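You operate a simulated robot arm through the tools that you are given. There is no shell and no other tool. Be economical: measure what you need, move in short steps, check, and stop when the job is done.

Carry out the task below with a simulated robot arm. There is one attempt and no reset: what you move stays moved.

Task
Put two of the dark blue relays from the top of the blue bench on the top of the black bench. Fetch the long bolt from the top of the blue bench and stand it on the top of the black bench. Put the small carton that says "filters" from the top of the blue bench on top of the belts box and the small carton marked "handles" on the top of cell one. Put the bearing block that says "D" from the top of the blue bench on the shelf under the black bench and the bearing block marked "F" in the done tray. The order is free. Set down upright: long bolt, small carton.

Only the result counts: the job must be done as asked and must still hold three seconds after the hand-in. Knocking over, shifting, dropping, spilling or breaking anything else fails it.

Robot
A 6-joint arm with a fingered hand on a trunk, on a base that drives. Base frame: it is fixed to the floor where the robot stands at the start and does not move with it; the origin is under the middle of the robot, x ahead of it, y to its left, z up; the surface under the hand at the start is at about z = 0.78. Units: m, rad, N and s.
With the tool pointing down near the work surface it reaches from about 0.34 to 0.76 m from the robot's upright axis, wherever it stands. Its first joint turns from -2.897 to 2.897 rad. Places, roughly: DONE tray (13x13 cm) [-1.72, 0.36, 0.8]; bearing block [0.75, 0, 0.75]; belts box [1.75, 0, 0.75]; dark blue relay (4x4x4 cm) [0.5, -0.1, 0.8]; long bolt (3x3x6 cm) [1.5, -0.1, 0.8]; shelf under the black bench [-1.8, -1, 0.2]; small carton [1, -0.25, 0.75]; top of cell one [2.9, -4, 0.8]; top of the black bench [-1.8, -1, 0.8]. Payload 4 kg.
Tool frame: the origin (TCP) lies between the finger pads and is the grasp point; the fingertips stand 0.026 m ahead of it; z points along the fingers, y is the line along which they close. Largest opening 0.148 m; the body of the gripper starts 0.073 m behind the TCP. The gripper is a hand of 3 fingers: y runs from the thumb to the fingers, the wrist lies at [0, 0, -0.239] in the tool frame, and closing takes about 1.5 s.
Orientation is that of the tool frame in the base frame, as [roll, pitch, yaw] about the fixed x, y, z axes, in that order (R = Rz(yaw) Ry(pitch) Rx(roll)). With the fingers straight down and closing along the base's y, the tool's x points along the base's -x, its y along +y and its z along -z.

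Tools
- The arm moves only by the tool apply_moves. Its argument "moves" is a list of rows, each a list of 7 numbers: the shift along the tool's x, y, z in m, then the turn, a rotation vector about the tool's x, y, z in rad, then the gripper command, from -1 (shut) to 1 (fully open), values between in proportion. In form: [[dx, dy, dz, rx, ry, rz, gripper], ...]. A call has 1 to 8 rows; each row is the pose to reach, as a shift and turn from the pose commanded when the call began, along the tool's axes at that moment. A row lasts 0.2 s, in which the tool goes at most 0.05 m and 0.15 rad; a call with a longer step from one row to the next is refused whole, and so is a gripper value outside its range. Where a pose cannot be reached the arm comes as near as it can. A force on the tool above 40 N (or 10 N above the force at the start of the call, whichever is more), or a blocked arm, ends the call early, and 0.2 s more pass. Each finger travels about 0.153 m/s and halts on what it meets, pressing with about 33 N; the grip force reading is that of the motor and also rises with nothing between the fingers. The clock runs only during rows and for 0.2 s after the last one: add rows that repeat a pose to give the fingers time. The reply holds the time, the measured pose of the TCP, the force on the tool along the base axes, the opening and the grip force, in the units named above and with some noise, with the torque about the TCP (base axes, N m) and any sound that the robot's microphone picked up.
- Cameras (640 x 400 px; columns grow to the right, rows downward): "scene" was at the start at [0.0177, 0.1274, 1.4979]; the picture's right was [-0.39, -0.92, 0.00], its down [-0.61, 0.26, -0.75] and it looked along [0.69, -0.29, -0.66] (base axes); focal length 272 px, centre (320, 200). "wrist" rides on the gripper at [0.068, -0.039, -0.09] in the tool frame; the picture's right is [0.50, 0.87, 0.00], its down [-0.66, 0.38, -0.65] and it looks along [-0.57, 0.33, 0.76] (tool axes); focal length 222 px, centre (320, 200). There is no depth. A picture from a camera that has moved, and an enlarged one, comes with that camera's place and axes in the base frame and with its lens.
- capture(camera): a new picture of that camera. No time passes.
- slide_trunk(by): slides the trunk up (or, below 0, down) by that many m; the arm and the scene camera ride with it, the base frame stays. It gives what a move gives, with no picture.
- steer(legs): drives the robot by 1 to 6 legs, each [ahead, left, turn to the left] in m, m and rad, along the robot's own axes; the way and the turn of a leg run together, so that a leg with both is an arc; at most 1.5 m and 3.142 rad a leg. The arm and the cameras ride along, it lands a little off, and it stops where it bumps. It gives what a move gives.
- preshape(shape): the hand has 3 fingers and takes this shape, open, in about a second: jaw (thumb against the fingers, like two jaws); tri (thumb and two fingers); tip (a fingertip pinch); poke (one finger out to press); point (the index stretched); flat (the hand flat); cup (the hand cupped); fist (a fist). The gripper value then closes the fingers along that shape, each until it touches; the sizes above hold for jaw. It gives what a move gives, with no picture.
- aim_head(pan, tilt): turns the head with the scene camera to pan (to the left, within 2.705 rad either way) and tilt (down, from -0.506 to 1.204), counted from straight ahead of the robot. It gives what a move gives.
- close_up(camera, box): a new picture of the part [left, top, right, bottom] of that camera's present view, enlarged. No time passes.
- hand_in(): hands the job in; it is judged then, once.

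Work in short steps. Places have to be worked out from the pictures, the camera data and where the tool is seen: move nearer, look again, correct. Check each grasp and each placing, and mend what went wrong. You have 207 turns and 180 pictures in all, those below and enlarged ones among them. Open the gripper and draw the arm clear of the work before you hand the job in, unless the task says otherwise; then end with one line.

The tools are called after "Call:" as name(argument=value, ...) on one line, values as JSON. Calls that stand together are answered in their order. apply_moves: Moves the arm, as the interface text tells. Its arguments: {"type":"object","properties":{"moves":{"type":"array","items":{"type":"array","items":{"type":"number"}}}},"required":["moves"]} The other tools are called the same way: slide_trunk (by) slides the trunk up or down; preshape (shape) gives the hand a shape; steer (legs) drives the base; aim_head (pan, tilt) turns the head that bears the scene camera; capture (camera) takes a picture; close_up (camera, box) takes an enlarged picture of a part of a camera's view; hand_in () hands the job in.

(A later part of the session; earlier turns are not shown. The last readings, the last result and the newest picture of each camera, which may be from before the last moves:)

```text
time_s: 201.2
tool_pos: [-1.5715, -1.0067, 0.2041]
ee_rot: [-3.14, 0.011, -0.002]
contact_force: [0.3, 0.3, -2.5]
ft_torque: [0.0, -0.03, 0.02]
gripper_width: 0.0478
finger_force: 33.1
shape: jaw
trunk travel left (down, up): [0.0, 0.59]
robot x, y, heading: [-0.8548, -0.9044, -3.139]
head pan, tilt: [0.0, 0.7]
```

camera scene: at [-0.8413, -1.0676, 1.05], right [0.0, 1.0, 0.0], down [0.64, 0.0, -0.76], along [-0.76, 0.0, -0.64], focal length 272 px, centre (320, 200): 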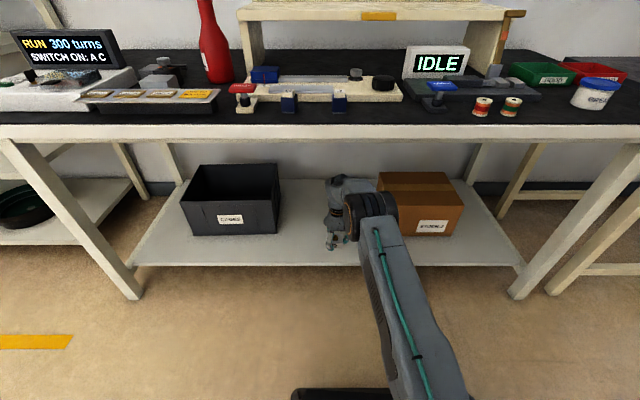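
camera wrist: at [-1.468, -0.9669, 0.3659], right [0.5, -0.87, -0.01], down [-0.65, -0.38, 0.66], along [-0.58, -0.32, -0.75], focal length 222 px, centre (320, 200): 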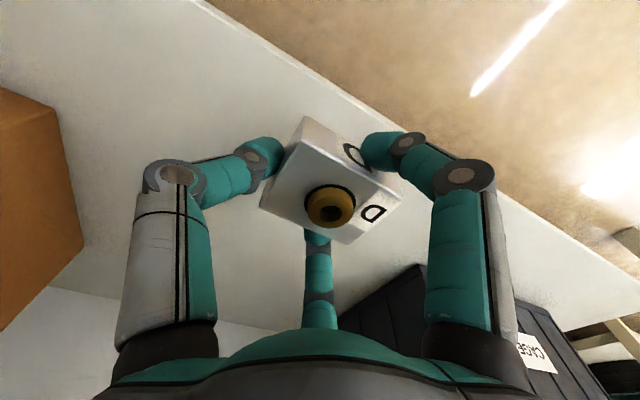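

No contact at 0.204 yet; the shelf is lower. Continue slowly.

Call:
apply_moves(moves=[[0, 0, 0.006, 0, 0, 0, -1], [0, 0, 0.012, 0, 0, 0, -1], [0, 0, 0.018, 0, 0, 0, -1], [0, 0, 0.024, 0, 0, 0, -1], [0, 0, 0.03, 0, 0, 0, -1], [0, 0, 0.036, 0, 0, 0, -1], [0, 0, 0.042, 0, 0, 0, -1], [0, 0, 0.048, 0, 0, 0, -1]])

Call:
capture(camera="wrist")

```text
time_s: 202.3
tool_pos: [-1.5745, -1.007, 0.1877]
ee_rot: [3.141, 0.021, -0.005]
contact_force: [7.4, 0.9, 23.5]
ft_torque: [0.13, -0.27, -0.04]
gripper_width: 0.0503
finger_force: 33.4
shape: jaw
trunk travel left (down, up): [0.0, 0.59]
robot x, y, heading: [-0.847, -0.9029, -3.145]
head pan, tilt: [0.0, 0.7]
stopped in row 5: the force on the tool passed its limit at 46 N (the readings are from after the stop); the commanded pose is now the measured one
```

```text
110 pictures are left
camera wrist: at [-1.5058, -0.967, 0.2757], right [0.5, -0.87, -0.01], down [-0.64, -0.38, 0.67], along [-0.58, -0.32, -0.74], focal length 222 px, centre (320, 200)
```

wrist: 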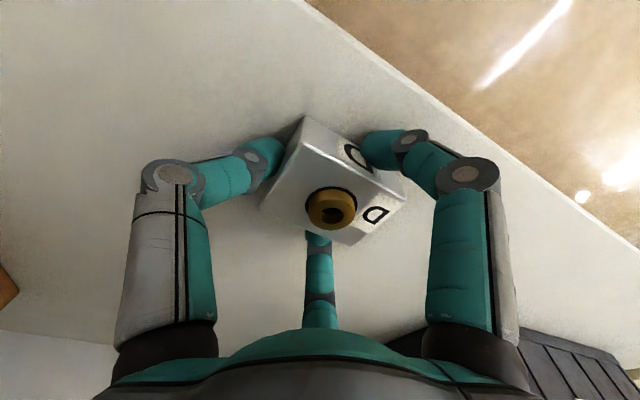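

Contact at z≈0.188 (shelf ≈0.16), block inside the edge. Release and lift a few cm.

Call:
apply_moves(moves=[[0, 0, -0.002, 0, 0, 0, -0.2], [0, 0, -0.002, 0, 0, 0, -0.05], [0, 0, -0.002, 0, 0, 0, 0.0], [0, 0, -0.02, 0, 0, 0, 0.0], [0, 0, -0.05, 0, 0, 0, 0.0], [0, 0, -0.08, 0, 0, 0, 0.0], [0, 0, -0.09, 0, 0, 0, 0.0]])

Call:
capture(camera="wrist")

```text
time_s: 203.9
tool_pos: [-1.5708, -1.0065, 0.2717]
ee_rot: [-3.141, 0.015, -0.004]
contact_force: [0.5, -0.1, -0.1]
ft_torque: [-0.02, 0.03, 0.02]
gripper_width: 0.0733
finger_force: 0.1
shape: jaw
trunk travel left (down, up): [0.0, 0.59]
robot x, y, heading: [-0.8522, -0.9046, -3.141]
head pan, tilt: [0.0, 0.7]
```

```text
109 pictures are left
camera wrist: at [-1.5035, -0.9667, 0.3623], right [0.5, -0.87, -0.01], down [-0.65, -0.38, 0.66], along [-0.58, -0.32, -0.75], focal length 222 px, centre (320, 200)
```

wrist: 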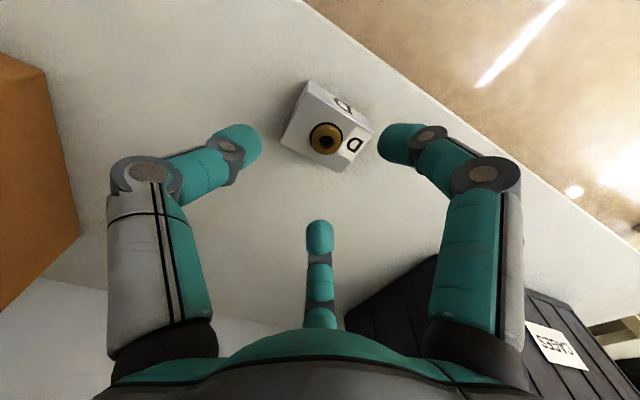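

D sits on the shelf. Backing out, raising the trunk and retracting the arm.

Call:
steer(legs=[[-0.35, 0, 0]])

Call:
slide_trunk(by=0.45)

Call:
apply_moves(moves=[[0.02, 0, -0.045, 0, 0, 0, -0.05], [0.04, 0, -0.09, 0, 0, 0, -0.05], [0.06, 0, -0.135, 0, 0, 0, -0.05], [0.08, 0, -0.18, 0, 0, 0, -0.05], [0.1, 0, -0.225, 0, 0, 0, -0.05], [0.12, 0, -0.27, 0, 0, 0, -0.05], [0.14, 0, -0.315, 0, 0, 0, -0.05], [0.16, 0, -0.36, 0, 0, 0, -0.05]])

Call:
aim_head(pan=0.0, tilt=0.7)

Call:
capture(camera="scene")

```text
time_s: 206.2
tool_pos: [-1.2223, -1.0057, 0.2726]
ee_rot: [-3.141, 0.018, -0.003]
contact_force: [0.0, -0.3, -0.5]
ft_torque: [0.01, -0.02, -0.04]
gripper_width: 0.0731
finger_force: 0.2
shape: jaw
trunk travel left (down, up): [0.0, 0.59]
robot x, y, heading: [-0.5052, -0.9061, -3.137]
head pan, tilt: [0.0, 0.7]
```

```text
refused: 0.45 is not a number from -0.4 to 0.4
```

```text
time_s: 207.9
tool_pos: [-1.0563, -1.0082, 0.6298]
ee_rot: [3.141, 0.016, -0.003]
contact_force: [0.3, -0.1, 0.0]
ft_torque: [0.02, -0.01, 0.0]
gripper_width: 0.0708
finger_force: 0.0
shape: jaw
trunk travel left (down, up): [0.0, 0.59]
robot x, y, heading: [-0.5026, -0.9037, -3.136]
head pan, tilt: [0.0, 0.7]
```

```text
time_s: 208.6
tool_pos: [-1.0573, -1.0075, 0.6295]
ee_rot: [-3.141, 0.019, -0.003]
contact_force: [-0.5, 0.4, 0.3]
ft_torque: [-0.03, 0.01, 0.0]
gripper_width: 0.0705
finger_force: 0.0
shape: jaw
trunk travel left (down, up): [0.0, 0.59]
robot x, y, heading: [-0.5048, -0.9035, -3.138]
head pan, tilt: [0.0, 0.7]
```

```text
108 pictures are left
camera scene: at [-0.5266, -1.067, 1.05], right [0.0, 1.0, 0.0], down [0.64, 0.0, -0.76], along [-0.76, 0.0, -0.64], focal length 272 px, centre (320, 200)
```

scene: 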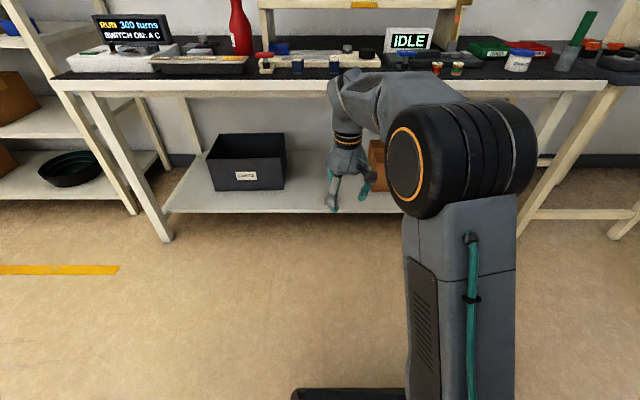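

Raising the trunk and driving around to the bolt side.

Call:
slide_trunk(by=0.4)

Call:
slide_trunk(by=0.05)

Call:
steer(legs=[[0, -0.8, 0], [0, -0.77, 0], [0, 0, 1.568], [0, 1.0, 0], [0, 0.9, 0]])

Call:
aim_head(pan=0.0, tilt=0.8)

Call:
capture(camera="scene")

```text
time_s: 212.4
tool_pos: [-1.057, -1.0068, 1.0301]
ee_rot: [-3.141, 0.018, -0.003]
contact_force: [-0.7, 0.0, 0.1]
ft_torque: [0.0, 0.02, 0.01]
gripper_width: 0.0706
finger_force: 0.1
shape: jaw
trunk travel left (down, up): [-0.4, 0.19]
robot x, y, heading: [-0.5029, -0.9059, -3.139]
head pan, tilt: [0.0, 0.7]
```

```text
time_s: 213.3
tool_pos: [-1.0573, -1.0079, 1.081]
ee_rot: [-3.141, 0.016, -0.004]
contact_force: [0.1, -0.9, -0.1]
ft_torque: [-0.01, 0.0, -0.01]
gripper_width: 0.0707
finger_force: 0.1
shape: jaw
trunk travel left (down, up): [-0.45, 0.14]
robot x, y, heading: [-0.5017, -0.9021, -3.138]
head pan, tilt: [0.0, 0.7]
```

```text
time_s: 234.3
tool_pos: [1.4985, 0.125, 1.0809]
ee_rot: [3.141, 0.019, 1.583]
contact_force: [0.6, -0.8, 0.1]
ft_torque: [-0.04, 0.0, -0.02]
gripper_width: 0.0708
finger_force: 0.0
shape: jaw
trunk travel left (down, up): [-0.45, 0.14]
robot x, y, heading: [1.3881, 0.6796, -1.553]
head pan, tilt: [0.0, 0.7]
```

```text
time_s: 234.9
tool_pos: [1.4988, 0.1236, 1.0799]
ee_rot: [-3.141, 0.015, 1.583]
contact_force: [0.8, -0.8, 0.2]
ft_torque: [-0.02, 0.0, -0.03]
gripper_width: 0.0704
finger_force: 0.0
shape: jaw
trunk travel left (down, up): [-0.45, 0.14]
robot x, y, heading: [1.3902, 0.6776, -1.551]
head pan, tilt: [0.0, 0.799]
```

```text
107 pictures are left
camera scene: at [1.5495, 0.6574, 1.4918], right [-1.0, -0.02, 0.0], down [-0.01, 0.72, -0.7], along [0.01, -0.7, -0.72], focal length 272 px, centre (320, 200)
```

scene: 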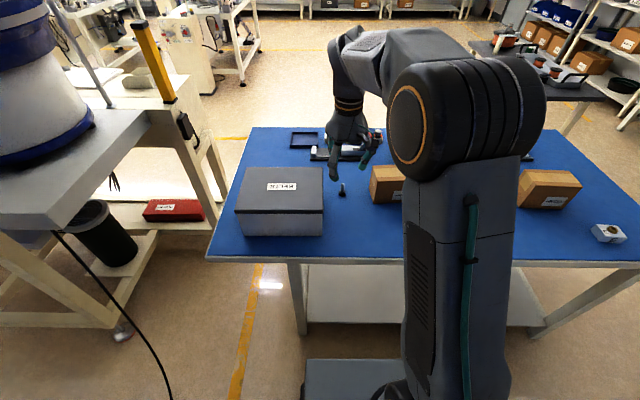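

Drive 7 cm closer; rotate the hand 90° (thumb toward the robot) while moving over the bolt.

Call:
steer(legs=[[0.07, 0, -0.018]])

Call:
apply_moves(moves=[[-0.02, 0, 0, 0, 0, 0.15, 0], [-0.04, -0.005, 0, 0, 0, 0.3, 0], [-0.06, -0.01, 0, 0, 0, 0.45, 0], [-0.08, -0.015, 0, 0, 0, 0.6, 0], [-0.1, -0.02, 0, 0, 0, 0.75, 0], [-0.115, -0.02, 0, 0, 0, 0.9, 0], [-0.115, -0.02, 0, 0, 0, 1.05, 0], [-0.115, -0.02, 0, 0, 0, 1.2, 0]])

Call:
apply_moves(moves=[[0, 0, 0.02, 0, 0, 0.15, 0], [0, 0, 0.04, 0, 0, 0.3, 0], [0, 0, 0.06, 0, 0, 0.38, 0], [0, 0, 0.06, 0, 0, 0.38, 0]])

Call:
capture(camera="wrist")

```text
time_s: 235.9
tool_pos: [1.4893, 0.0516, 1.0794]
ee_rot: [3.141, 0.016, 1.564]
contact_force: [-0.6, -0.8, 1.2]
ft_torque: [0.0, 0.0, 0.03]
gripper_width: 0.0706
finger_force: 0.0
shape: jaw
trunk travel left (down, up): [-0.45, 0.14]
robot x, y, heading: [1.3913, 0.6063, -1.573]
head pan, tilt: [0.0, 0.799]
```

```text
time_s: 237.8
tool_pos: [1.4693, -0.0624, 1.0824]
ee_rot: [3.125, 0.006, 0.362]
contact_force: [-0.7, -0.8, -0.4]
ft_torque: [-0.01, -0.01, 0.03]
gripper_width: 0.0737
finger_force: 0.0
shape: jaw
trunk travel left (down, up): [-0.45, 0.14]
robot x, y, heading: [1.3901, 0.6091, -1.568]
head pan, tilt: [0.0, 0.799]
```

```text
time_s: 238.8
tool_pos: [1.4685, -0.0639, 1.0218]
ee_rot: [3.126, 0.001, -0.017]
contact_force: [0.6, -0.4, 0.3]
ft_torque: [0.01, -0.02, -0.03]
gripper_width: 0.0737
finger_force: 0.1
shape: jaw
trunk travel left (down, up): [-0.45, 0.14]
robot x, y, heading: [1.386, 0.6075, -1.571]
head pan, tilt: [0.0, 0.799]
```

```text
106 pictures are left
camera wrist: at [1.5358, -0.0244, 1.1115], right [0.49, -0.87, 0.01], down [-0.66, -0.36, 0.66], along [-0.57, -0.33, -0.75], focal length 222 px, centre (320, 200)
```

wrist: 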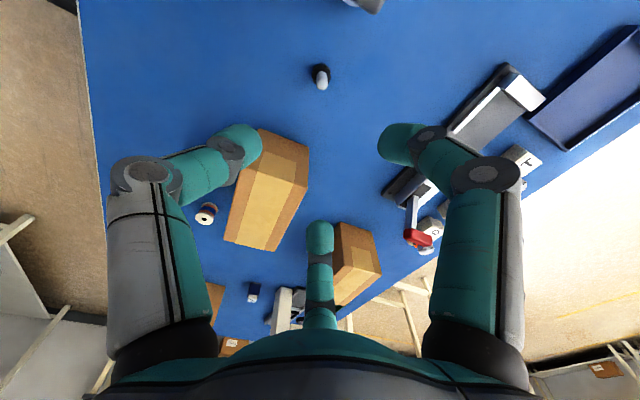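

Call:
close_up(camera="wrist", box=[270, 30, 370, 110])

```text
5.00 times, centred on (320, 70) of wrist
camera zoom: at [1.5358, -0.0244, 1.1115], right [0.49, -0.87, 0.01], down [-0.66, -0.36, 0.66], along [-0.57, -0.33, -0.75], focal length 1111 px, centre (320, 850)
```

zoom: 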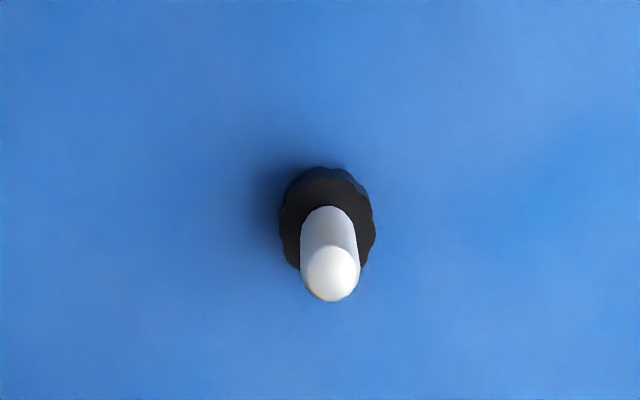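

Bolt at (1.480, -0.062), head Ø2.4 cm, shank Ø1.2 cm. I test how far the empty hand closes.

Call:
apply_moves(moves=[[0, 0, 0, 0.015, 0, 0, -0.5], [0, 0, 0, 0.015, 0, 0, -1], [0, 0, 0, 0.015, 0, 0, -1], [0, 0, 0, 0.015, 0, 0, -1], [0, 0, 0, 0.015, 0, 0, -1], [0, 0, 0, 0.015, 0, 0, -1]])

Call:
capture(camera="wrist")

```text
time_s: 240.2
tool_pos: [1.4678, -0.0651, 1.0226]
ee_rot: [3.14, 0.001, -0.016]
contact_force: [-1.1, 0.3, 0.9]
ft_torque: [-0.01, 0.01, -0.03]
gripper_width: 0.0
finger_force: 32.7
shape: jaw
trunk travel left (down, up): [-0.45, 0.14]
robot x, y, heading: [1.3877, 0.608, -1.571]
head pan, tilt: [0.0, 0.799]
```

```text
104 pictures are left
camera wrist: at [1.5359, -0.0256, 1.1122], right [0.49, -0.87, 0.0], down [-0.66, -0.37, 0.65], along [-0.57, -0.32, -0.76], focal length 222 px, centre (320, 200)
```

wrist: 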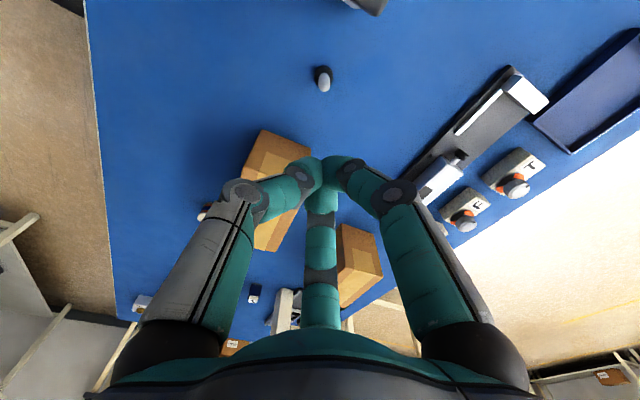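

It closes to zero, so I can grip the shank. Opening and descending to TCP z 0.832.

Call:
apply_moves(moves=[[0.012, -0.003, 0.0, 0, 0, 0, -0.5], [0.012, -0.003, 0.04, 0, 0, 0, -0.1], [0.012, -0.003, 0.08, 0, 0, 0, -0.1], [0.012, -0.003, 0.12, 0, 0, 0, -0.1], [0.012, -0.003, 0.12, 0, 0, 0, -0.1]])

Call:
capture(camera="wrist")

Call:
close_up(camera="scene", box=[220, 100, 420, 240])

```text
time_s: 241.3
tool_pos: [1.4804, -0.0616, 0.9004]
ee_rot: [3.14, -0.001, -0.014]
contact_force: [-0.4, -1.4, -1.4]
ft_torque: [0.0, -0.01, 0.0]
gripper_width: 0.066
finger_force: 0.1
shape: jaw
trunk travel left (down, up): [-0.45, 0.14]
robot x, y, heading: [1.3885, 0.6079, -1.567]
head pan, tilt: [0.0, 0.799]
```

```text
103 pictures are left
camera wrist: at [1.548, -0.0232, 0.9905], right [0.49, -0.87, 0.0], down [-0.66, -0.37, 0.65], along [-0.57, -0.32, -0.76], focal length 222 px, centre (320, 200)
```

wrist: 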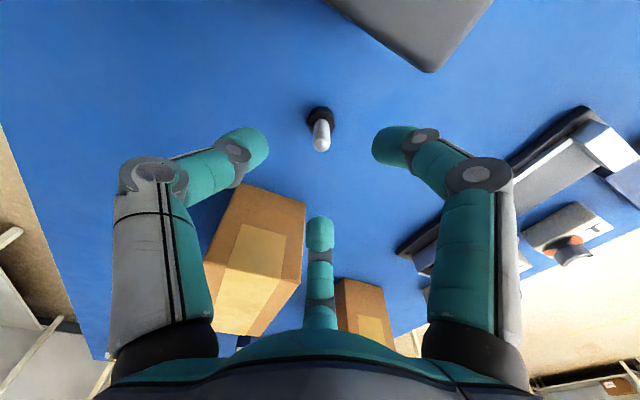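

```text
2.86 times, centred on (320, 170) of scene
camera zoom: at [1.5497, 0.584, 1.4917], right [-1.0, 0.0, 0.0], down [0.0, 0.72, -0.7], along [0.0, -0.7, -0.72], focal length 778 px, centre (320, 286)
```

zoom: 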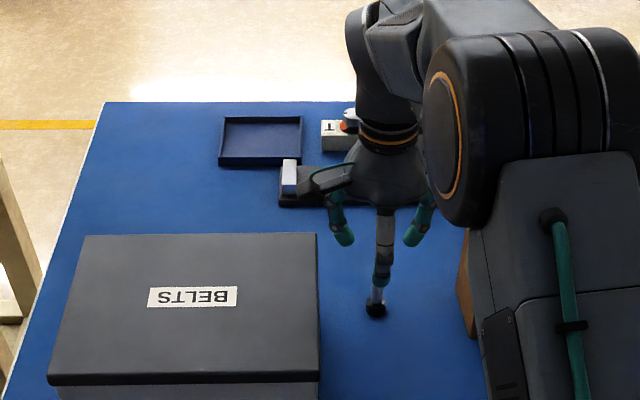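

Clear on all sides (carton end at x≈1.37, belts box beyond). Descend to 0.832 and close.

Call:
apply_moves(moves=[[0, 0, 0.03, 0, 0, 0, -0.1], [0, 0, 0.068, 0, 0, 0, -0.1], [0, 0, 0.068, 0, 0, 0, -0.1]])

Call:
capture(camera="wrist")

```text
time_s: 242.2
tool_pos: [1.4818, -0.062, 0.8327]
ee_rot: [3.14, -0.001, -0.016]
contact_force: [-0.1, -0.3, 0.0]
ft_torque: [0.01, 0.0, -0.02]
gripper_width: 0.0666
finger_force: 0.1
shape: jaw
trunk travel left (down, up): [-0.45, 0.14]
robot x, y, heading: [1.389, 0.6074, -1.578]
head pan, tilt: [0.0, 0.799]
```

```text
101 pictures are left
camera wrist: at [1.5478, -0.0236, 0.9231], right [0.49, -0.87, 0.0], down [-0.66, -0.37, 0.65], along [-0.57, -0.32, -0.76], focal length 222 px, centre (320, 200)
```

wrist: 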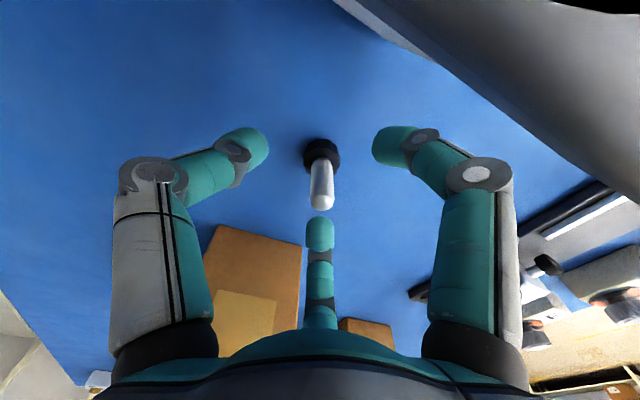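

Centred. Closing.

Call:
apply_moves(moves=[[0, 0, 0, 0, 0, 0, -0.4], [0, 0, 0, 0, 0, 0, -0.6], [0, 0, 0, 0, 0, 0, -0.8], [0, 0, 0, 0, 0, 0, -1], [0, 0, 0, 0, 0, 0, -1], [0, 0, 0, 0, 0, 0, -1], [0, 0, 0, 0, 0, 0, -1]])

Call:
capture(camera="wrist")

```text
time_s: 243.8
tool_pos: [1.4803, -0.0613, 0.8321]
ee_rot: [3.14, 0.001, -0.018]
contact_force: [0.0, -0.4, 0.0]
ft_torque: [0.03, 0.0, -0.01]
gripper_width: 0.0067
finger_force: 33.1
shape: jaw
trunk travel left (down, up): [-0.45, 0.14]
robot x, y, heading: [1.3893, 0.6035, -1.577]
head pan, tilt: [0.0, 0.799]
```

```text
100 pictures are left
camera wrist: at [1.5478, -0.0235, 0.9236], right [0.49, -0.87, 0.0], down [-0.66, -0.37, 0.65], along [-0.57, -0.32, -0.76], focal length 222 px, centre (320, 200)
```

wrist: 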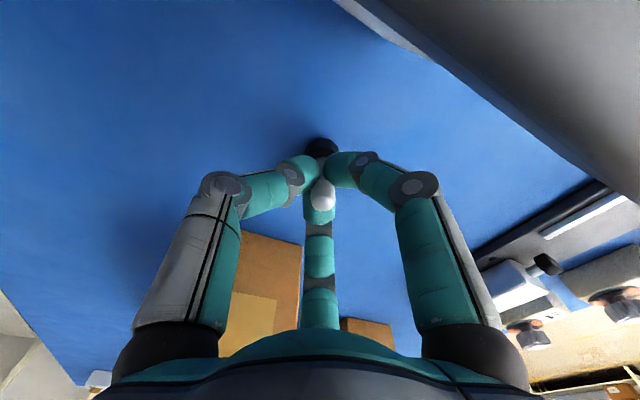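

Gripped by the shank. Lifting high and checking.

Call:
apply_moves(moves=[[0, 0, -0.03, 0, 0, 0, -1], [0, 0, -0.08, 0, 0, 0, -1], [0, 0, -0.13, 0, 0, 0, -1], [0, 0, -0.18, 0, 0, 0, -1], [0, 0, -0.23, 0, 0, 0, -1], [0, 0, -0.25, 0, 0, 0, -1]])

Call:
capture(camera="wrist")

Call:
close_up(camera="scene", box=[270, 20, 420, 200])

```text
time_s: 245.2
tool_pos: [1.4819, -0.0616, 1.0854]
ee_rot: [3.139, 0.0, -0.014]
contact_force: [-0.1, -0.3, -1.1]
ft_torque: [0.02, -0.01, -0.02]
gripper_width: 0.0064
finger_force: 33.1
shape: jaw
trunk travel left (down, up): [-0.45, 0.14]
robot x, y, heading: [1.3908, 0.6101, -1.57]
head pan, tilt: [0.0, 0.799]
```

```text
99 pictures are left
camera wrist: at [1.5487, -0.0229, 1.1749], right [0.49, -0.87, 0.0], down [-0.66, -0.37, 0.65], along [-0.57, -0.32, -0.76], focal length 222 px, centre (320, 200)
```

wrist: 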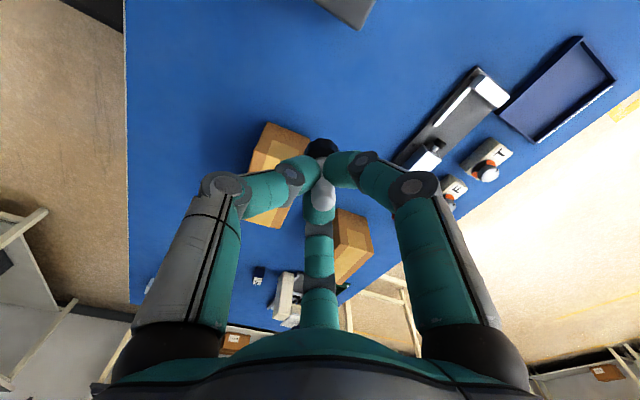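

```text
2.22 times, centred on (345, 110) of scene
camera zoom: at [1.5497, 0.5843, 1.4917], right [-1.0, 0.0, 0.0], down [0.0, 0.72, -0.7], along [0.0, -0.7, -0.72], focal length 605 px, centre (264, 400)
```

zoom: 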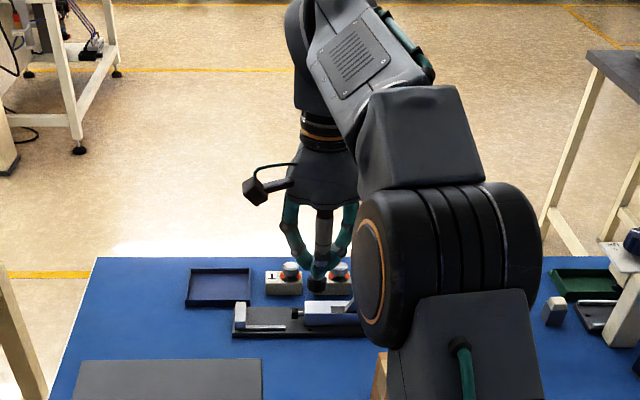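

Bolt is held upright. Driving to the black bench.

Call:
steer(legs=[[-0.07, 0, 0], [0, 0, -1.571], [1.0, 0, 0], [0.85, 0.3, 0], [0, 1.2, 0]])

Call:
capture(camera="wrist")

```text
time_s: 264.7
tool_pos: [-1.1232, -0.9043, 1.0843]
ee_rot: [3.14, 0.001, -1.592]
contact_force: [0.0, -0.1, -0.2]
ft_torque: [0.0, 0.02, 0.01]
gripper_width: 0.0064
finger_force: 33.1
shape: jaw
trunk travel left (down, up): [-0.45, 0.14]
robot x, y, heading: [-0.4542, -0.8188, 3.134]
head pan, tilt: [0.0, 0.799]
```

```text
97 pictures are left
camera wrist: at [-1.0873, -0.9718, 1.1744], right [-0.88, -0.48, 0.0], down [-0.36, 0.66, 0.65], along [-0.32, 0.57, -0.76], focal length 222 px, centre (320, 200)
```

wrist: 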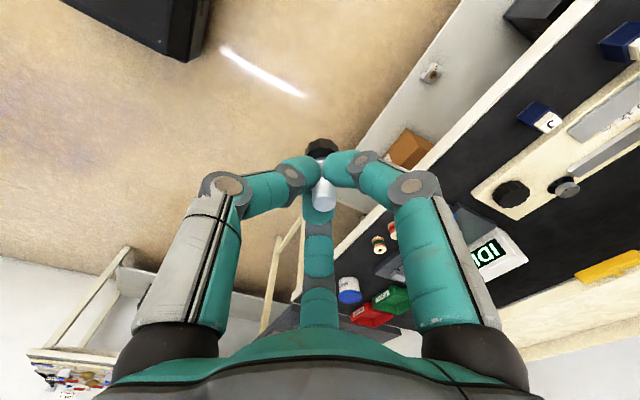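

Drive in to put the bolt above (-1.45, -0.92).

Call:
steer(legs=[[0.327, 0.015, 0]])

Call:
capture(camera="wrist")

```text
time_s: 266.9
tool_pos: [-1.4521, -0.9156, 1.0845]
ee_rot: [3.14, -0.001, -1.592]
contact_force: [-0.4, -0.2, -0.7]
ft_torque: [0.0, -0.05, -0.01]
gripper_width: 0.0063
finger_force: 32.8
shape: jaw
trunk travel left (down, up): [-0.45, 0.14]
robot x, y, heading: [-0.7834, -0.8291, 3.132]
head pan, tilt: [0.0, 0.799]
```

```text
96 pictures are left
camera wrist: at [-1.4157, -0.9834, 1.1743], right [-0.88, -0.48, 0.0], down [-0.36, 0.66, 0.65], along [-0.31, 0.57, -0.76], focal length 222 px, centre (320, 200)
```

wrist: 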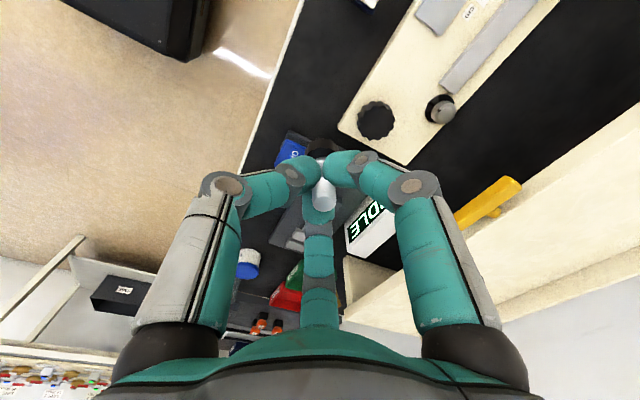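

Spot below is clear. Lowering to just above contact, then slow.

Call:
apply_moves(moves=[[0, 0, 0.05, 0, 0, 0, -1], [0, 0, 0.1, 0, 0, 0, -1], [0, 0, 0.15, 0, 0, 0, -1], [0, 0, 0.19, 0, 0, 0, -1], [0, 0, 0.22, 0, 0, 0, -1], [0, 0, 0.22, 0, 0, 0, -1]])

Call:
capture(camera="wrist")

Call:
apply_moves(moves=[[0, 0, 0.005, 0, 0, 0, -1], [0, 0, 0.009, 0, 0, 0, -1], [0, 0, 0.012, 0, 0, 0, -1], [0, 0, 0.015, 0, 0, 0, -1], [0, 0, 0.017, 0, 0, 0, -1]])

```text
time_s: 268.3
tool_pos: [-1.4522, -0.9156, 0.8621]
ee_rot: [3.14, -0.001, -1.594]
contact_force: [-0.6, 0.3, -0.4]
ft_torque: [-0.02, -0.01, 0.01]
gripper_width: 0.0062
finger_force: 32.5
shape: jaw
trunk travel left (down, up): [-0.45, 0.14]
robot x, y, heading: [-0.7816, -0.8244, 3.134]
head pan, tilt: [0.0, 0.799]
```

```text
95 pictures are left
camera wrist: at [-1.4157, -0.9838, 0.9534], right [-0.88, -0.48, 0.0], down [-0.36, 0.66, 0.65], along [-0.32, 0.57, -0.76], focal length 222 px, centre (320, 200)
```

wrist: 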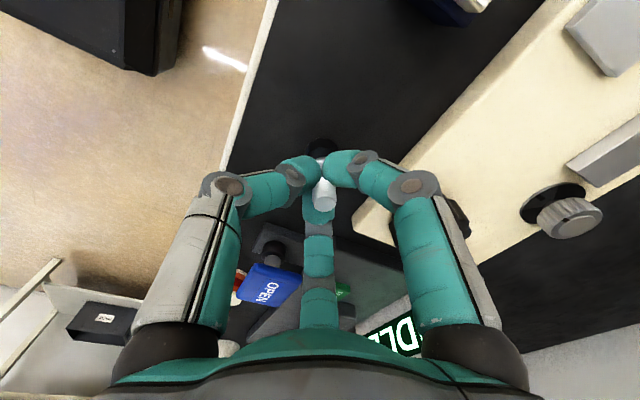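

```text
time_s: 269.5
tool_pos: [-1.4521, -0.9167, 0.8504]
ee_rot: [3.134, 0.0, -1.593]
contact_force: [1.8, -1.1, 26.4]
ft_torque: [-0.03, 0.04, -0.01]
gripper_width: 0.0071
finger_force: 32.8
shape: jaw
trunk travel left (down, up): [-0.45, 0.14]
robot x, y, heading: [-0.7834, -0.8275, 3.132]
head pan, tilt: [0.0, 0.799]
```

Contact as expected. Ease off 2 mm, open slowly, then rise.

Call:
apply_moves(moves=[[0, 0, 0.012, 0, 0, 0, -0.9], [0, 0, 0.012, 0, 0, 0, -0.75], [0, 0, 0.012, 0, 0, 0, -0.6], [0, 0, 0.012, 0, 0, 0, -0.5], [0, 0, 0.012, 0, 0, 0, -0.5]])

Call:
capture(camera="wrist")

```text
time_s: 269.8
tool_pos: [-1.4532, -0.9157, 0.8497]
ee_rot: [3.129, -0.002, -1.593]
contact_force: [0.7, 0.1, 10.2]
ft_torque: [0.02, -0.06, -0.01]
gripper_width: 0.0088
finger_force: 0.2
shape: jaw
trunk travel left (down, up): [-0.45, 0.14]
robot x, y, heading: [-0.7816, -0.8279, 3.135]
head pan, tilt: [0.0, 0.799]
stopped in row 1: the force on the tool passed its limit at 47 N (the readings are from after the stop); the commanded pose is now the measured one
```

```text
94 pictures are left
camera wrist: at [-1.4164, -0.9833, 0.9395], right [-0.88, -0.48, 0.01], down [-0.35, 0.66, 0.66], along [-0.32, 0.57, -0.75], focal length 222 px, centre (320, 200)
```

wrist: 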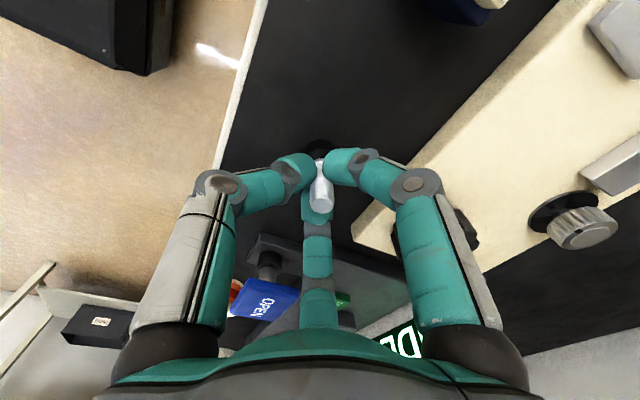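

I mistakenly pushed down (offsets are relative); it stopped safely. Now open at the current height with a slight relief.

Call:
apply_moves(moves=[[0, 0, -0.001, 0, 0, 0, -0.8], [0, 0, -0.001, 0, 0, 0, -0.65], [0, 0, -0.001, 0, 0, 0, -0.5], [0, 0, -0.001, 0, 0, 0, -0.4], [0, 0, -0.001, 0, 0, 0, -0.4]])

Call:
capture(camera="wrist")

```text
time_s: 271.0
tool_pos: [-1.4535, -0.9157, 0.8473]
ee_rot: [3.133, -0.002, -1.592]
contact_force: [-0.3, 0.2, -0.3]
ft_torque: [0.02, 0.01, 0.02]
gripper_width: 0.044
finger_force: 0.1
shape: jaw
trunk travel left (down, up): [-0.45, 0.14]
robot x, y, heading: [-0.7819, -0.8283, 3.138]
head pan, tilt: [0.0, 0.799]
```

```text
93 pictures are left
camera wrist: at [-1.4171, -0.9836, 0.9374], right [-0.88, -0.48, 0.01], down [-0.36, 0.66, 0.66], along [-0.32, 0.57, -0.75], focal length 222 px, centre (320, 200)
```

wrist: 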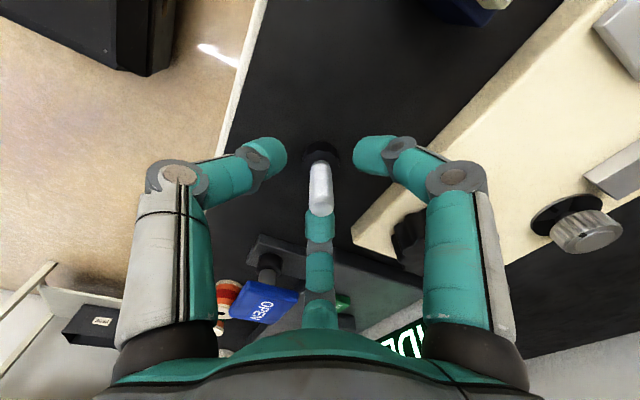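

Bolt stands free and upright. Rising straight up.

Call:
apply_moves(moves=[[0, 0, -0.03, 0, 0, 0, -0.4], [0, 0, -0.07, 0, 0, 0, -0.4], [0, 0, -0.12, 0, 0, 0, -0.4], [0, 0, -0.17, 0, 0, 0, -0.4], [0, 0, -0.22, 0, 0, 0, -0.4]])

Call:
capture(camera="wrist")

Call:
steer(legs=[[-0.32, 0, 0]])

Call:
aim_head(pan=0.3, tilt=0.6)

Call:
close_up(camera="scene", box=[180, 130, 420, 300])

```text
time_s: 272.2
tool_pos: [-1.452, -0.9146, 1.0673]
ee_rot: [3.133, -0.001, -1.593]
contact_force: [0.3, 0.3, -0.2]
ft_torque: [-0.01, 0.03, 0.0]
gripper_width: 0.044
finger_force: 0.1
shape: jaw
trunk travel left (down, up): [-0.45, 0.14]
robot x, y, heading: [-0.7804, -0.8261, 3.13]
head pan, tilt: [0.0, 0.799]
```

```text
92 pictures are left
camera wrist: at [-1.4153, -0.9826, 1.1592], right [-0.88, -0.48, 0.01], down [-0.36, 0.66, 0.66], along [-0.32, 0.57, -0.75], focal length 222 px, centre (320, 200)
```

wrist: 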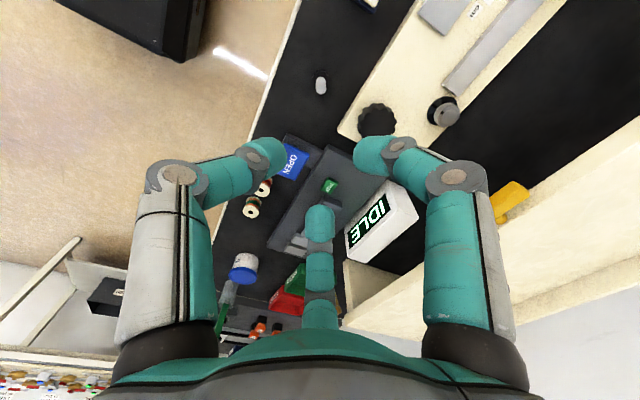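

```text
time_s: 274.4
tool_pos: [-1.1297, -0.9165, 1.069]
ee_rot: [3.133, -0.002, -1.596]
contact_force: [0.0, 0.3, 0.2]
ft_torque: [0.03, -0.04, -0.01]
gripper_width: 0.044
finger_force: 0.1
shape: jaw
trunk travel left (down, up): [-0.45, 0.14]
robot x, y, heading: [-0.4582, -0.8292, 3.132]
head pan, tilt: [0.0, 0.799]
```

```text
time_s: 275.2
tool_pos: [-1.1296, -0.9169, 1.0676]
ee_rot: [3.133, -0.001, -1.595]
contact_force: [0.1, 0.7, 0.6]
ft_torque: [0.0, -0.02, -0.01]
gripper_width: 0.044
finger_force: 0.0
shape: jaw
trunk travel left (down, up): [-0.45, 0.14]
robot x, y, heading: [-0.455, -0.8318, 3.129]
head pan, tilt: [0.3, 0.6]
```

```text
2.35 times, centred on (300, 215) of scene
camera zoom: at [-0.4868, -1.0188, 1.5085], right [-0.28, 0.96, 0.0], down [0.54, 0.16, -0.82], along [-0.79, -0.24, -0.57], focal length 641 px, centre (367, 165)
```

zoom: 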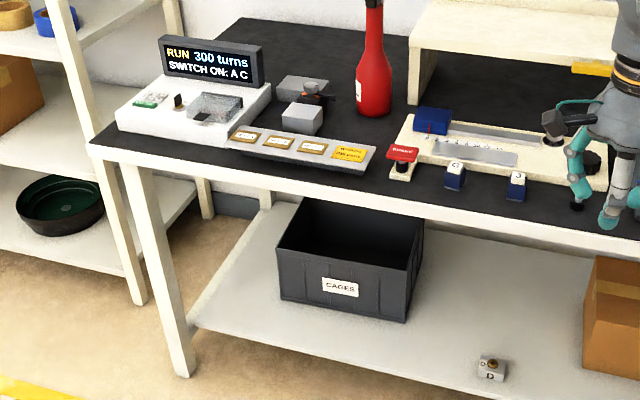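

Both relays, bolt and D are in place. Next FILTERS, reached from the right side of the blue bench: rotate hand back, then drive around the pan bench.

Call:
apply_moves(moves=[[0, 0, 0, 0, 0, -0.15, 0], [0, 0, 0, 0, 0, -0.3, 0.3], [0, 0, 0, 0, 0, -0.45, 0.5], [0, 0, 0, 0, 0, -0.6, 0.5], [0, 0, 0, 0, 0, -0.75, 0.5], [0, 0, 0, 0, 0, -0.9, 0.5], [0, 0, 0, 0, 0, -1.05, 0.5], [0, 0, 0, 0, 0, -1.2, 0.5]])

Call:
apply_moves(moves=[[0, 0, 0, 0, 0, -0.13, 0.5], [0, 0.03, 0, 0, 0, -0.25, 0.5], [0, 0.06, 0, 0, 0, -0.37, 0.5], [0, 0.06, 0, 0, 0, -0.37, 0.5]])

Call:
steer(legs=[[0, 0.96, 0], [0, 0.96, 0], [0, 0, -1.571], [0, -0.8, 0], [0, -0.8, 0]])

Call:
aim_head(pan=0.0, tilt=0.3)

Call:
capture(camera="scene")

```text
time_s: 277.0
tool_pos: [-1.13, -0.9162, 1.0696]
ee_rot: [3.139, 0.01, -0.393]
contact_force: [-0.2, 0.2, 0.2]
ft_torque: [0.01, 0.0, 0.02]
gripper_width: 0.1104
finger_force: 0.1
shape: jaw
trunk travel left (down, up): [-0.45, 0.14]
robot x, y, heading: [-0.4631, -0.8285, 3.135]
head pan, tilt: [0.3, 0.6]
```

```text
time_s: 278.0
tool_pos: [-1.1519, -0.9726, 1.0676]
ee_rot: [3.14, 0.009, -0.024]
contact_force: [-0.7, -0.1, -0.9]
ft_torque: [0.02, -0.03, 0.05]
gripper_width: 0.111
finger_force: 0.0
shape: jaw
trunk travel left (down, up): [-0.45, 0.14]
robot x, y, heading: [-0.4586, -0.8311, 3.133]
head pan, tilt: [0.3, 0.6]
```

```text
time_s: 299.2
tool_pos: [0.9764, -2.083, 1.0694]
ee_rot: [3.139, 0.012, -1.604]
contact_force: [0.2, 0.7, -0.4]
ft_torque: [0.03, 0.0, 0.01]
gripper_width: 0.1107
finger_force: 0.1
shape: jaw
trunk travel left (down, up): [-0.45, 0.14]
robot x, y, heading: [1.1111, -2.7747, 1.554]
head pan, tilt: [0.3, 0.6]
```

```text
time_s: 300.0
tool_pos: [0.9769, -2.0826, 1.0694]
ee_rot: [3.139, 0.011, -1.604]
contact_force: [0.4, -0.8, 0.3]
ft_torque: [-0.01, 0.0, -0.04]
gripper_width: 0.1108
finger_force: 0.1
shape: jaw
trunk travel left (down, up): [-0.45, 0.14]
robot x, y, heading: [1.1155, -2.7718, 1.549]
head pan, tilt: [0.0, 0.3]
```

```text
90 pictures are left
camera scene: at [0.9535, -2.741, 1.536], right [1.0, -0.02, 0.0], down [-0.01, -0.3, -0.95], along [0.02, 0.95, -0.3], focal length 272 px, centre (320, 200)
```

scene: 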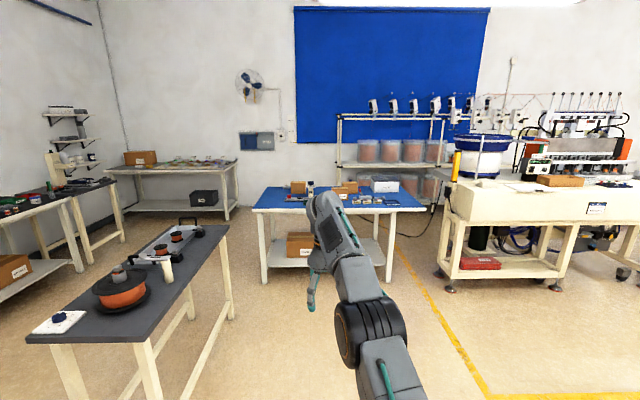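

Clear path. Drive up to the bench's right side and look.

Call:
steer(legs=[[1.45, 0, 0.02]])

Call:
aim_head(pan=0.0, tilt=0.6)

Call:
capture(camera="scene")

```text
time_s: 307.2
tool_pos: [0.9577, -0.635, 1.0699]
ee_rot: [3.141, 0.012, -1.571]
contact_force: [0.1, -0.5, 1.3]
ft_torque: [0.03, 0.02, -0.04]
gripper_width: 0.1108
finger_force: 0.1
shape: jaw
trunk travel left (down, up): [-0.45, 0.14]
robot x, y, heading: [1.1191, -1.3254, 1.586]
head pan, tilt: [0.0, 0.3]
```

```text
time_s: 308.0
tool_pos: [0.9575, -0.6349, 1.0687]
ee_rot: [3.141, 0.011, -1.572]
contact_force: [0.0, 0.4, 0.9]
ft_torque: [-0.01, 0.0, 0.0]
gripper_width: 0.1108
finger_force: 0.0
shape: jaw
trunk travel left (down, up): [-0.45, 0.14]
robot x, y, heading: [1.1147, -1.3208, 1.583]
head pan, tilt: [0.0, 0.6]
```

```text
89 pictures are left
camera scene: at [0.9557, -1.2987, 1.5087], right [1.0, 0.01, 0.0], down [0.01, -0.56, -0.83], along [-0.01, 0.83, -0.56], focal length 272 px, centre (320, 200)
```

scene: 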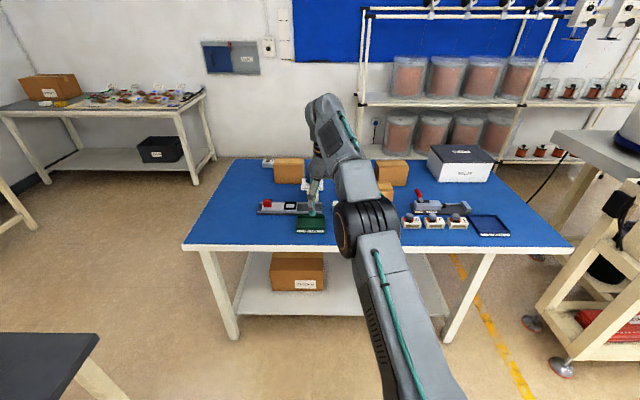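

The arm blocks the view; shift the robot right 0.3 m and look again.

Call:
steer(legs=[[0.0, -0.3, 0]])

Call:
close_up(camera="scene", box=[180, 130, 420, 280])

```text
time_s: 310.0
tool_pos: [1.2546, -0.6312, 1.0686]
ee_rot: [3.14, 0.011, -1.57]
contact_force: [0.3, -0.2, 0.4]
ft_torque: [-0.01, 0.0, 0.02]
gripper_width: 0.1106
finger_force: 0.1
shape: jaw
trunk travel left (down, up): [-0.45, 0.14]
robot x, y, heading: [1.4128, -1.3179, 1.583]
head pan, tilt: [0.0, 0.6]
```

```text
2.67 times, centred on (300, 205) of scene
camera zoom: at [1.2536, -1.2947, 1.5086], right [1.0, 0.02, 0.0], down [0.01, -0.56, -0.83], along [-0.01, 0.82, -0.56], focal length 726 px, centre (373, 187)
```

zoom: 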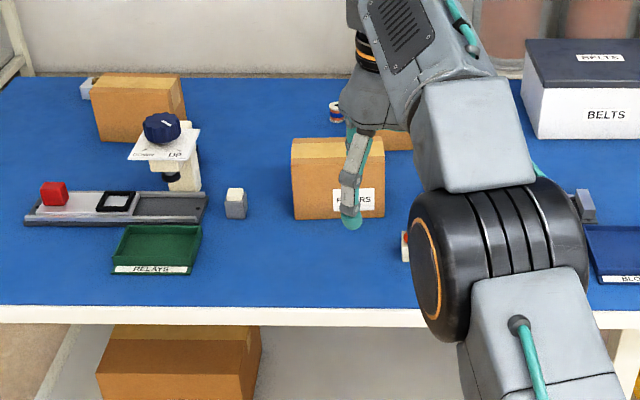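

It is FILTERS. Driving so the hand is above it (≈(1.186, -0.28)).

Call:
steer(legs=[[0.35, 0.065, -0.012]])

Call:
capture(camera="wrist")

```text
time_s: 312.3
tool_pos: [1.1959, -0.28, 1.0692]
ee_rot: [3.14, 0.01, -1.584]
contact_force: [0.0, -0.6, -0.5]
ft_torque: [0.0, -0.04, -0.02]
gripper_width: 0.1107
finger_force: 0.0
shape: jaw
trunk travel left (down, up): [-0.45, 0.14]
robot x, y, heading: [1.3442, -0.9675, 1.573]
head pan, tilt: [0.0, 0.6]
```

```text
87 pictures are left
camera wrist: at [1.2334, -0.3489, 1.159], right [-0.87, -0.49, 0.0], down [-0.37, 0.65, 0.66], along [-0.32, 0.58, -0.75], focal length 222 px, centre (320, 200)
```

wrist: 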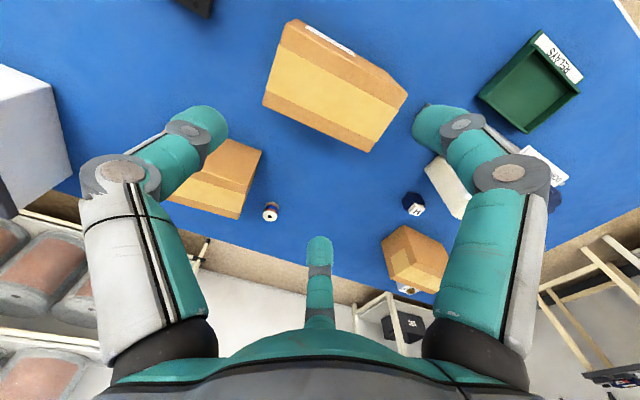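

Call:
close_up(camera="wrist", box=[240, 0, 430, 170])

```text
2.35 times, centred on (335, 85) of wrist
camera zoom: at [1.2334, -0.3489, 1.159], right [-0.87, -0.49, 0.0], down [-0.37, 0.65, 0.66], along [-0.32, 0.58, -0.75], focal length 523 px, centre (285, 471)
```

zoom: 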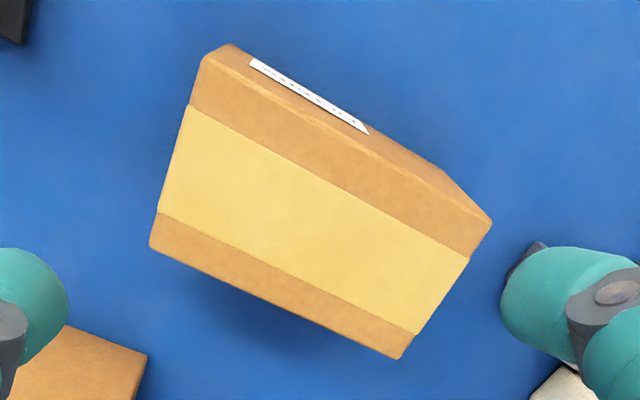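

FILTERS centre (1.179, -0.283), rotated +4°, size 15×8 cm, top ≈0.887. Open fully, align, descend part-way.

Call:
apply_moves(moves=[[0.003, 0.017, 0, 0, 0, -0.083, 1], [0.003, 0.017, 0.04, 0, 0, -0.083, 1], [0.003, 0.017, 0.08, 0, 0, -0.083, 1], [0.003, 0.017, 0.12, 0, 0, -0.083, 1], [0.003, 0.017, 0.12, 0, 0, -0.083, 1]])

Call:
capture(camera="wrist")

```text
time_s: 313.5
tool_pos: [1.1795, -0.2813, 0.9483]
ee_rot: [3.141, 0.012, -1.501]
contact_force: [0.0, -0.3, -0.3]
ft_torque: [0.0, 0.0, 0.0]
gripper_width: 0.1481
finger_force: 0.0
shape: jaw
trunk travel left (down, up): [-0.45, 0.14]
robot x, y, heading: [1.3474, -0.9692, 1.574]
head pan, tilt: [0.0, 0.6]
```

```text
85 pictures are left
camera wrist: at [1.2225, -0.3467, 1.0389], right [-0.83, -0.56, 0.0], down [-0.42, 0.62, 0.66], along [-0.37, 0.55, -0.75], focal length 222 px, centre (320, 200)
```

wrist: 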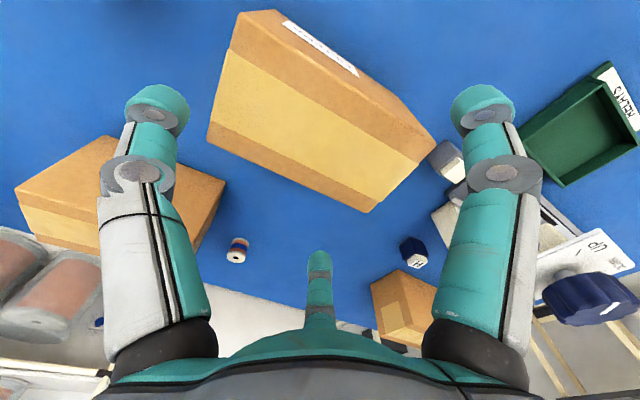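

All fingers clear. Descend to TCP 0.84.

Call:
apply_moves(moves=[[0, 0, 0.04, 0, 0, 0, 1], [0, 0, 0.08, 0, 0, 0, 1], [0, 0, 0.108, 0, 0, 0, 1], [0, 0, 0.108, 0, 0, 0, 1]])

Call:
capture(camera="wrist")

```text
time_s: 314.5
tool_pos: [1.1799, -0.2809, 0.8425]
ee_rot: [3.139, 0.015, -1.501]
contact_force: [0.6, 2.3, 13.6]
ft_torque: [-0.15, -0.09, 0.02]
gripper_width: 0.1479
finger_force: 0.0
shape: jaw
trunk travel left (down, up): [-0.45, 0.14]
robot x, y, heading: [1.3485, -0.9705, 1.574]
head pan, tilt: [0.0, 0.6]
```

```text
84 pictures are left
camera wrist: at [1.2218, -0.3456, 0.9328], right [-0.83, -0.56, -0.01], down [-0.42, 0.62, 0.66], along [-0.37, 0.55, -0.75], focal length 222 px, centre (320, 200)
```

wrist: 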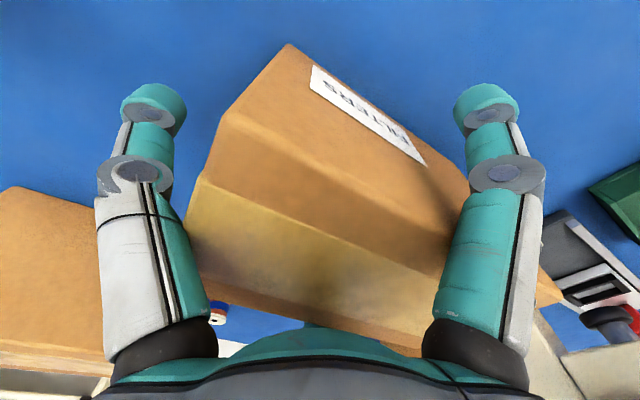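

Palm touched the top; raise 1.4 cm and then close.

Call:
apply_moves(moves=[[0, 0, -0.014, 0, 0, 0, 1], [0, 0, -0.014, 0, 0, 0, 0.6], [0, 0, -0.014, 0, 0, 0, 0.3], [0, 0, -0.014, 0, 0, 0, 0], [0, 0, -0.014, 0, 0, 0, -0.5], [0, 0, -0.014, 0, 0, 0, -1], [0, 0, -0.014, 0, 0, 0, -1], [0, 0, -0.014, 0, 0, 0, -1]])

Call:
capture(camera="wrist")

```text
time_s: 316.3
tool_pos: [1.1781, -0.2803, 0.8548]
ee_rot: [3.141, 0.008, -1.502]
contact_force: [0.6, 0.6, -0.5]
ft_torque: [0.0, -0.11, 0.03]
gripper_width: 0.0911
finger_force: 33.5
shape: jaw
trunk travel left (down, up): [-0.45, 0.14]
robot x, y, heading: [1.3506, -0.9722, 1.572]
head pan, tilt: [0.0, 0.6]
```

```text
83 pictures are left
camera wrist: at [1.2212, -0.3458, 0.9451], right [-0.83, -0.56, 0.0], down [-0.42, 0.62, 0.66], along [-0.37, 0.55, -0.75], focal length 222 px, centre (320, 200)
```

wrist: 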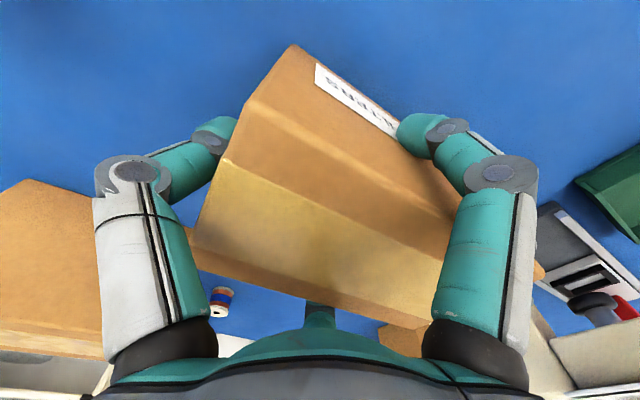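

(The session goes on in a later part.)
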